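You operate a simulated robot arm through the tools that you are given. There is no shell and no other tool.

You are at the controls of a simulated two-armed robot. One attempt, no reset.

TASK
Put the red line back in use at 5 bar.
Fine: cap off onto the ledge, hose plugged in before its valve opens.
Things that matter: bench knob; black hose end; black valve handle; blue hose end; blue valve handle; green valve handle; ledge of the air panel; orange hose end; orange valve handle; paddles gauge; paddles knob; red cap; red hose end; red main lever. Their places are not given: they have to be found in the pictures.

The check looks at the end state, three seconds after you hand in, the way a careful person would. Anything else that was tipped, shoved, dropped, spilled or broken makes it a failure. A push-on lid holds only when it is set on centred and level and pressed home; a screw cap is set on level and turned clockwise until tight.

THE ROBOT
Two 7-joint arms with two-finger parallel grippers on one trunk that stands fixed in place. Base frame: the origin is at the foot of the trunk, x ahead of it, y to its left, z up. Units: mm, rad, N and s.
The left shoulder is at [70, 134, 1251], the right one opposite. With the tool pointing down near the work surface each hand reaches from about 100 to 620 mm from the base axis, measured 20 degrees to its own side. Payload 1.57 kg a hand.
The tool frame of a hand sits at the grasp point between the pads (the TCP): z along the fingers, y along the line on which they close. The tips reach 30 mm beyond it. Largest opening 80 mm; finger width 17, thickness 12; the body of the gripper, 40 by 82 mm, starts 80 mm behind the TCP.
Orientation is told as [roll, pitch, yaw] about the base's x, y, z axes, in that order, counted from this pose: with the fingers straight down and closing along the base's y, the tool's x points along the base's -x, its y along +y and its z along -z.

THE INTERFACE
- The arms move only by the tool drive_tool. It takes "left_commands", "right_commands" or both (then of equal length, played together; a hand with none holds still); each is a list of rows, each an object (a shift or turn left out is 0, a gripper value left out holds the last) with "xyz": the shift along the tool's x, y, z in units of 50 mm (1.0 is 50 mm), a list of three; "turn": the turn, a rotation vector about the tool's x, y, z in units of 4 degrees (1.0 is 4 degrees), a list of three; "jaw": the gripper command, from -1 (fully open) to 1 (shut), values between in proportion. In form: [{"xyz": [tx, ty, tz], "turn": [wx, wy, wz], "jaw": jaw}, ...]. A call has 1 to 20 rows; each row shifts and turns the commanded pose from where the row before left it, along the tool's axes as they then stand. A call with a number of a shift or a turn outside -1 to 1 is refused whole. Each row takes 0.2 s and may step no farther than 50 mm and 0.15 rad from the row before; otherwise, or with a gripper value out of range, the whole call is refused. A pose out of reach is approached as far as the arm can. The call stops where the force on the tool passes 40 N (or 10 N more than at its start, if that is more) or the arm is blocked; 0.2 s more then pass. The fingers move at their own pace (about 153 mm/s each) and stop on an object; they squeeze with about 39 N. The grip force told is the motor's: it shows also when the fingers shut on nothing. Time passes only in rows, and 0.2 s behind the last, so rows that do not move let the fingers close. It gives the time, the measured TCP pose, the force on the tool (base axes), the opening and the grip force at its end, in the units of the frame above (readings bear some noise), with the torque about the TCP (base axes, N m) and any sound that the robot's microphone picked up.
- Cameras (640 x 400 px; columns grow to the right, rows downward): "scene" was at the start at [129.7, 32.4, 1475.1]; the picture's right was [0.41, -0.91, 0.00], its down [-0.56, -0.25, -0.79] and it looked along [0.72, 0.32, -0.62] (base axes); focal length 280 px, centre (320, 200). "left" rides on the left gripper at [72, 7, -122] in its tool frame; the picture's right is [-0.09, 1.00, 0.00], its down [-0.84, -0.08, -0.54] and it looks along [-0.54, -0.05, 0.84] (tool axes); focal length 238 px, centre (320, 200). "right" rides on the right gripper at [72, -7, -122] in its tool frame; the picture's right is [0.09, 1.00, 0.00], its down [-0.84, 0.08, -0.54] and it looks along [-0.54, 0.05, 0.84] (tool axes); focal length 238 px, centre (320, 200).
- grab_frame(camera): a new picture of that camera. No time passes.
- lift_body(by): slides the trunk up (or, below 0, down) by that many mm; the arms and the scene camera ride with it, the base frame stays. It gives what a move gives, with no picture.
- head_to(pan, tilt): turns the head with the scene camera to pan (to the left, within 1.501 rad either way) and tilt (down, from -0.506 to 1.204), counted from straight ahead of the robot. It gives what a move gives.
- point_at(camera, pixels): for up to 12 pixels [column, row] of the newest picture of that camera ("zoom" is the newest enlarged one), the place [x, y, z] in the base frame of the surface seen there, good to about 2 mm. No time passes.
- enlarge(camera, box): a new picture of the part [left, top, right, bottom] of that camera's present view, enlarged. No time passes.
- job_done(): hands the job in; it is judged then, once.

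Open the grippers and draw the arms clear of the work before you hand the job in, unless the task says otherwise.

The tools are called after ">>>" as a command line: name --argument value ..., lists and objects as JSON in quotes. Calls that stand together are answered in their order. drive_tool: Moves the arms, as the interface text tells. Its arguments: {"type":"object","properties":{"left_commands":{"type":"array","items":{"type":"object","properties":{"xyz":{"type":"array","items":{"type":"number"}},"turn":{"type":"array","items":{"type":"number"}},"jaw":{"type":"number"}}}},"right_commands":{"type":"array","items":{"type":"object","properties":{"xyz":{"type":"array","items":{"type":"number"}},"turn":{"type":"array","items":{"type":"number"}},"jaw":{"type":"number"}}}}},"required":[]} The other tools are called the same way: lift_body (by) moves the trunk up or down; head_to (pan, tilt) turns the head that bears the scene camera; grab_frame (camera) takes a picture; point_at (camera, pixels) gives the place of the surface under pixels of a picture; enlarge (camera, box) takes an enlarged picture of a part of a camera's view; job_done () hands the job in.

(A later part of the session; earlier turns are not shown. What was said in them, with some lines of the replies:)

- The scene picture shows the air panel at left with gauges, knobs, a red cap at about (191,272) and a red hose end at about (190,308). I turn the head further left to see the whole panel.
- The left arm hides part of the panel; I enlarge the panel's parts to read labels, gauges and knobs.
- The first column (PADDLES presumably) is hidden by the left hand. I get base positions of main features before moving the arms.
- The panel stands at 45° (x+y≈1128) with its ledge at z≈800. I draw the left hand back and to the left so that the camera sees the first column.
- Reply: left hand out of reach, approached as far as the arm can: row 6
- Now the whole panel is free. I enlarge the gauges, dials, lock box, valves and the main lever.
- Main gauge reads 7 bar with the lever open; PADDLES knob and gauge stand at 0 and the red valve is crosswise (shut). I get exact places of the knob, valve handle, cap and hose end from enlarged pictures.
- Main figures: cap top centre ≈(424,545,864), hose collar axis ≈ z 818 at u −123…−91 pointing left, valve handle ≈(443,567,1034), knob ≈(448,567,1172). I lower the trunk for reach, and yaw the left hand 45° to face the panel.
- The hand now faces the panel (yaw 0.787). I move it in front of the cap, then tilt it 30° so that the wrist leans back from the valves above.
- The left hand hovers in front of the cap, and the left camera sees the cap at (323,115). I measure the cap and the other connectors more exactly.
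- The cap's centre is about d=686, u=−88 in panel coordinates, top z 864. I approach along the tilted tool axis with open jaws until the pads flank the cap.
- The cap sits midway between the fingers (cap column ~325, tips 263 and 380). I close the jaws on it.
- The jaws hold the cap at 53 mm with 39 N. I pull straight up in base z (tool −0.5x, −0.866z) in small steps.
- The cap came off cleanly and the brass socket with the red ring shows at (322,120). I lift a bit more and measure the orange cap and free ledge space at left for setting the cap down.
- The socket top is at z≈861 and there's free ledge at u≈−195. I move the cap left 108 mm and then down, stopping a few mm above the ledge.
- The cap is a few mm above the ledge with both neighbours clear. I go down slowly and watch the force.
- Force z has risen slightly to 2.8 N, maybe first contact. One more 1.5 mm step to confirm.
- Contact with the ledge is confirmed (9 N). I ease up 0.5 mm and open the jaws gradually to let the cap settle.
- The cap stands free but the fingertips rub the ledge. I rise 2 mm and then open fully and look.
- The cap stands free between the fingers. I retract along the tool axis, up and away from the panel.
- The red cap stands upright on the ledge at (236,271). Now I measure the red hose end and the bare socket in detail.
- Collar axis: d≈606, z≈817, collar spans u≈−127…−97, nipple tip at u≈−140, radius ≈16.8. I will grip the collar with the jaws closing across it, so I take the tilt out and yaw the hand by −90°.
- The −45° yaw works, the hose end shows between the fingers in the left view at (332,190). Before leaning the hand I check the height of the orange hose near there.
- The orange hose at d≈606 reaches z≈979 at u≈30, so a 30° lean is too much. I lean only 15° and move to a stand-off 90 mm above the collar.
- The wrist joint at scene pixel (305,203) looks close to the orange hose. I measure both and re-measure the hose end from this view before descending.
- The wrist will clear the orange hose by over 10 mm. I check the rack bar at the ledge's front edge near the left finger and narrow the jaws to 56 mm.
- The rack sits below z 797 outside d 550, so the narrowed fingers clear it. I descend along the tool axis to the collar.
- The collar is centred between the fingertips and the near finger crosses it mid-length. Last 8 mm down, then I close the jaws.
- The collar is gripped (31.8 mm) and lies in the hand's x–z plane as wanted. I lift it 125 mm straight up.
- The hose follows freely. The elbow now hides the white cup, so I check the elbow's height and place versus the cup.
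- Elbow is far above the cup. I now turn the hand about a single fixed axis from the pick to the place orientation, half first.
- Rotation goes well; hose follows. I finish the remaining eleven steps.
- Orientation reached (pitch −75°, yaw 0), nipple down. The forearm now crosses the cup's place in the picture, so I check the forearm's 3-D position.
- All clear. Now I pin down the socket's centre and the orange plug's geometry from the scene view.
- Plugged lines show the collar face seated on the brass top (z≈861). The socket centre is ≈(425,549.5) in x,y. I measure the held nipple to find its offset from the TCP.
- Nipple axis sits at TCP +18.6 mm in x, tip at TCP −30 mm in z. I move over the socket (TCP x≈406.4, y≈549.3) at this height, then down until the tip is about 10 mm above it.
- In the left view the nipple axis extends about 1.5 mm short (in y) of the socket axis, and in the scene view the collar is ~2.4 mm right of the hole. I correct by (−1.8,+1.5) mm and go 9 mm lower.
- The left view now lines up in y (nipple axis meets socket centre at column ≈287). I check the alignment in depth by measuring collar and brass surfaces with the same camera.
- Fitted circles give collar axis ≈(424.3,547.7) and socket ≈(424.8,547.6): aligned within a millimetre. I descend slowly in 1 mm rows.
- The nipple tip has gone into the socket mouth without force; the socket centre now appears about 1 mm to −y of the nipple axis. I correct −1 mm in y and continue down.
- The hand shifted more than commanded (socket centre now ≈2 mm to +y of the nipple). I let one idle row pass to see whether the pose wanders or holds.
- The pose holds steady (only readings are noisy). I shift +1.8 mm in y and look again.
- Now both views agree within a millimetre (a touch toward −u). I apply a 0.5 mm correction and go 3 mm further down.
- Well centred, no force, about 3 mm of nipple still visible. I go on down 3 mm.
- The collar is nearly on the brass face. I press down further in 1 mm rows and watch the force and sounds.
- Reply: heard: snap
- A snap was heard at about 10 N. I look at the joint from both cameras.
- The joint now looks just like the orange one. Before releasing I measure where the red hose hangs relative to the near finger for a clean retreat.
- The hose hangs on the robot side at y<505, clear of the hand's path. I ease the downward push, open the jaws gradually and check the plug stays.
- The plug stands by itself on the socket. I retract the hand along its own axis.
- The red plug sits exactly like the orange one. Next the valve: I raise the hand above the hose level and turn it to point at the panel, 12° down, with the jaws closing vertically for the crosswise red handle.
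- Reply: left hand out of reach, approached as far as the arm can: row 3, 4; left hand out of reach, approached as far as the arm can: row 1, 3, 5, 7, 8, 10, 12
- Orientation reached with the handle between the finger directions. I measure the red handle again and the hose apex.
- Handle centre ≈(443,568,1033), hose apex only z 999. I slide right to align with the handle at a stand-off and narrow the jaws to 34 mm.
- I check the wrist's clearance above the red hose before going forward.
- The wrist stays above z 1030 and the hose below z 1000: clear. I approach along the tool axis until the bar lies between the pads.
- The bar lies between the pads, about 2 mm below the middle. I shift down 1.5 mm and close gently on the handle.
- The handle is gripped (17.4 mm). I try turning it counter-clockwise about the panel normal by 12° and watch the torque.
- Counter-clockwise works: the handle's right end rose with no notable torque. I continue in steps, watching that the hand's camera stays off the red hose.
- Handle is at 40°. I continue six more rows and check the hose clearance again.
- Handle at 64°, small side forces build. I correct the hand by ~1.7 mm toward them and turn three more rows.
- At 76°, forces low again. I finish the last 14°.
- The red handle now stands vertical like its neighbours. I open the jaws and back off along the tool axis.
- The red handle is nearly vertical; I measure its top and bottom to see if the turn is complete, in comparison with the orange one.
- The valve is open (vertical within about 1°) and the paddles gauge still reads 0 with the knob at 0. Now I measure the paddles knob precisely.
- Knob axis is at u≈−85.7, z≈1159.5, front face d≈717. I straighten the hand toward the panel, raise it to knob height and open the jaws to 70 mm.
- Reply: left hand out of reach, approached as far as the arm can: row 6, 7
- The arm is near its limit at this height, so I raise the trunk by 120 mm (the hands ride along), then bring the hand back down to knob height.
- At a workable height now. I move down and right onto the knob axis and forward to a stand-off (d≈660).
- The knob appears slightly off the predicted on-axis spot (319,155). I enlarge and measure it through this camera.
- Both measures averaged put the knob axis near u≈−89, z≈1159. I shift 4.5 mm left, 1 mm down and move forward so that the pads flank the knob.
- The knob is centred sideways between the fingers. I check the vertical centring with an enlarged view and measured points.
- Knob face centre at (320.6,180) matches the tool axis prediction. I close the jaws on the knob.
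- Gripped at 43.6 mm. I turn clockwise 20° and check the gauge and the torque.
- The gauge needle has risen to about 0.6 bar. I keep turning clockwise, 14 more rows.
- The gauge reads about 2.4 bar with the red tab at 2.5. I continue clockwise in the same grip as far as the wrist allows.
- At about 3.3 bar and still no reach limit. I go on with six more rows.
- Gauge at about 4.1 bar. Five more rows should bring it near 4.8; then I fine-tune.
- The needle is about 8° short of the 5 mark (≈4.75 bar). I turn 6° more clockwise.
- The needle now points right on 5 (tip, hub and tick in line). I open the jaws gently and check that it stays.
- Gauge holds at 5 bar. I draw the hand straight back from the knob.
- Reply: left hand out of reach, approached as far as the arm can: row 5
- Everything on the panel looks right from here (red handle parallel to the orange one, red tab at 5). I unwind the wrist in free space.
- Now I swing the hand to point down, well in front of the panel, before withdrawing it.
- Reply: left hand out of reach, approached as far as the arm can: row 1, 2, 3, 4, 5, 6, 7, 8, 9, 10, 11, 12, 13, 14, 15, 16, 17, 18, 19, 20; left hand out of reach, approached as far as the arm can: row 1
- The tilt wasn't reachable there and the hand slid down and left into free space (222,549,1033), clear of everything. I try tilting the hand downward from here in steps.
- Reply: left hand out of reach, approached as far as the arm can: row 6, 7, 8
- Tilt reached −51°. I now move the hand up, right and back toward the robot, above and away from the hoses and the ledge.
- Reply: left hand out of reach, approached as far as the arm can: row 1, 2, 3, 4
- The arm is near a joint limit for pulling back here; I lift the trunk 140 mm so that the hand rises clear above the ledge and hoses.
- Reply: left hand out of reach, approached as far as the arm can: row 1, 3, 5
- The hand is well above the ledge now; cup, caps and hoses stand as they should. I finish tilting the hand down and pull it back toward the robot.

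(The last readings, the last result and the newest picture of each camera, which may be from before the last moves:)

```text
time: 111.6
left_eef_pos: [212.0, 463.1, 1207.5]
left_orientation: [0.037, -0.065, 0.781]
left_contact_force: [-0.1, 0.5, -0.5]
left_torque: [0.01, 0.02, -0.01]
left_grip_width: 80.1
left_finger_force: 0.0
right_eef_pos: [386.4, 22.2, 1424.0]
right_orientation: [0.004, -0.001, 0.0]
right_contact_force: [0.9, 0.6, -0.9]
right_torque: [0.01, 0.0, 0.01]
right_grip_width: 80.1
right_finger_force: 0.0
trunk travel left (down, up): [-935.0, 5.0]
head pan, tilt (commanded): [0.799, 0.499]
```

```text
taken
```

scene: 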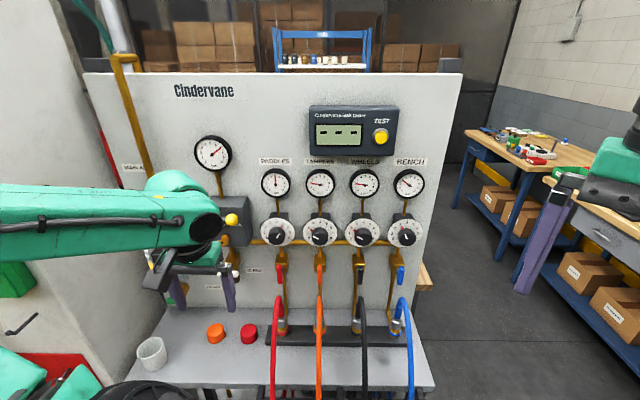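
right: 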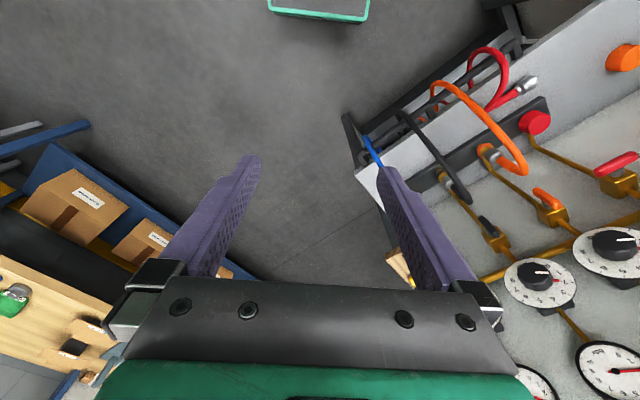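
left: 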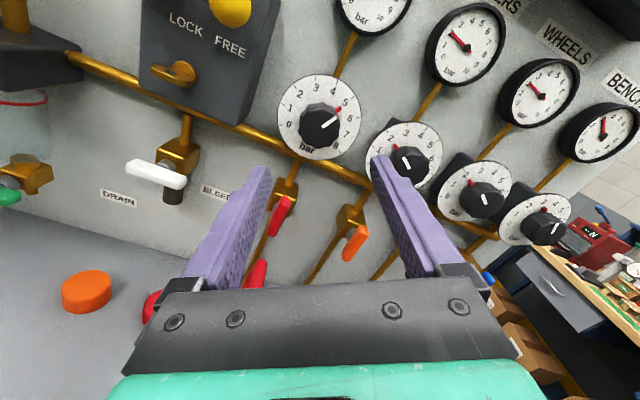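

The left hand is clear of the work with its jaws open. I make a final inspection of gauges, valves, plug and caps.

>>> enlarge --camera "scene" --box '[250, 155, 430, 255]'

>>> enlarge --camera "scene" --box '[240, 250, 420, 350]'

>>> enlarge --camera "scene" --box '[120, 270, 300, 390]'

>>> head_to --pan 0.8 --tilt 0.75

>>> grab_frame --camera "scene"

```text
3.56 times, centred on (340, 205) of scene
```

zoom: 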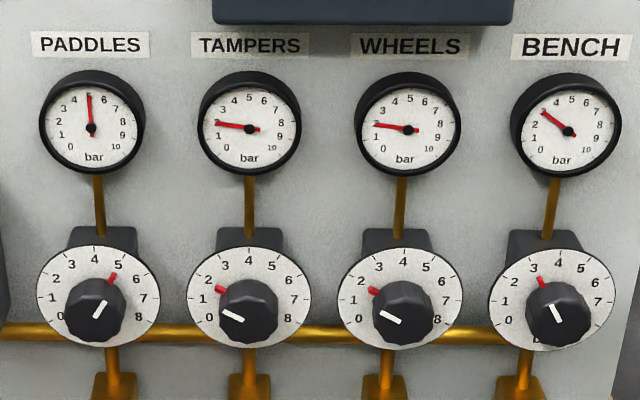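

```text
3.56 times, centred on (330, 300) of scene
```

zoom: 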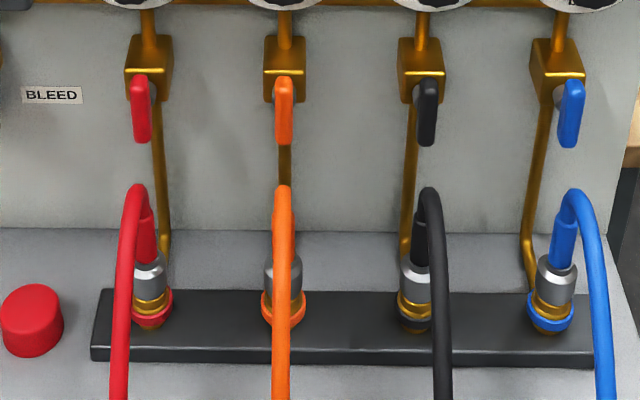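

```text
3.33 times, centred on (210, 330) of scene
```

zoom: 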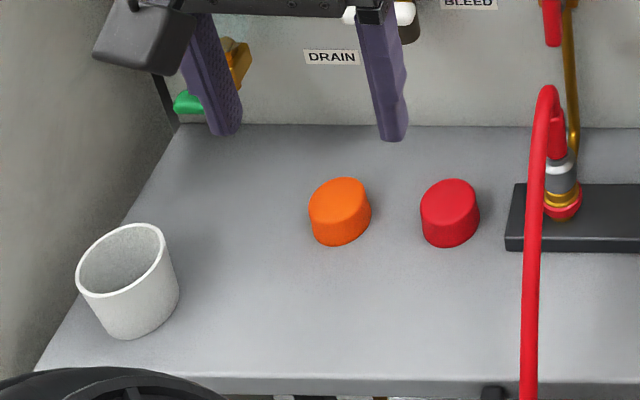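

```text
time: 112.3
left_eef_pos: [214.3, 462.9, 1205.9]
left_orientation: [0.035, -0.064, 0.783]
left_contact_force: [0.0, -0.7, -0.6]
left_torque: [-0.01, 0.0, 0.0]
left_grip_width: 80.0
left_finger_force: 0.0
right_eef_pos: [387.9, 23.9, 1422.9]
right_orientation: [0.0, -0.001, 0.002]
right_contact_force: [-0.7, -0.1, 0.0]
right_torque: [0.0, 0.03, -0.04]
right_grip_width: 80.0
right_finger_force: 0.1
trunk travel left (down, up): [-935.0, 5.0]
head pan, tilt (commanded): [0.799, 0.75]
```

```text
taken
```

scene: 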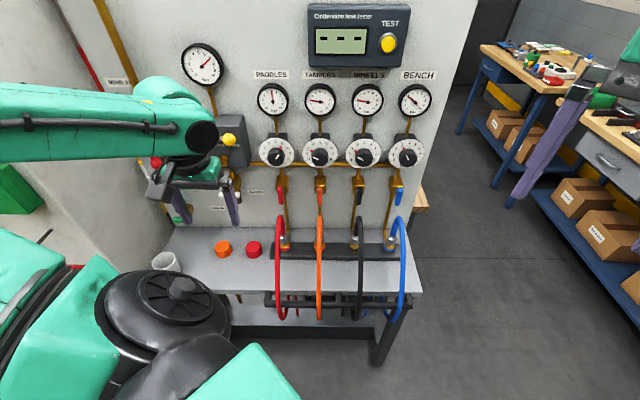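

Paddles gauge holds at 5 bar. The red plug is seated and its valve stands vertical like the others. The red cap is upright on the ledge, the other lines, cup and orange cap are unchanged, and both hands are open and clear, so I hand the job in.

>>> job_done

```text
The job is handed in.
```

The red line is back in use at 5 bar, and I've handed the job in. Everything below comes from my last pictures before hand-in; I haven't seen the check's verdict.

- **Cap:** the red cap is off and stands upright on the ledge, between the orange cap and the socket block.
- **Hose:** the red hose was plugged in before its valve opened. It snapped home and sits like the other three.
- **Valve:** the red valve handle now stands vertical like its neighbours. I measured it to within about 1–2° of vertical.
- **Pressure:** the paddles gauge reads 5 bar and held there after I let go of the knob.

The other three gauges and knobs read the same as at the start, and the other valves, the cup and the orange cap looked untouched. Both grippers are open and clear of the work. While drawing back, the left hand once slid down and to the left, but it touched nothing.
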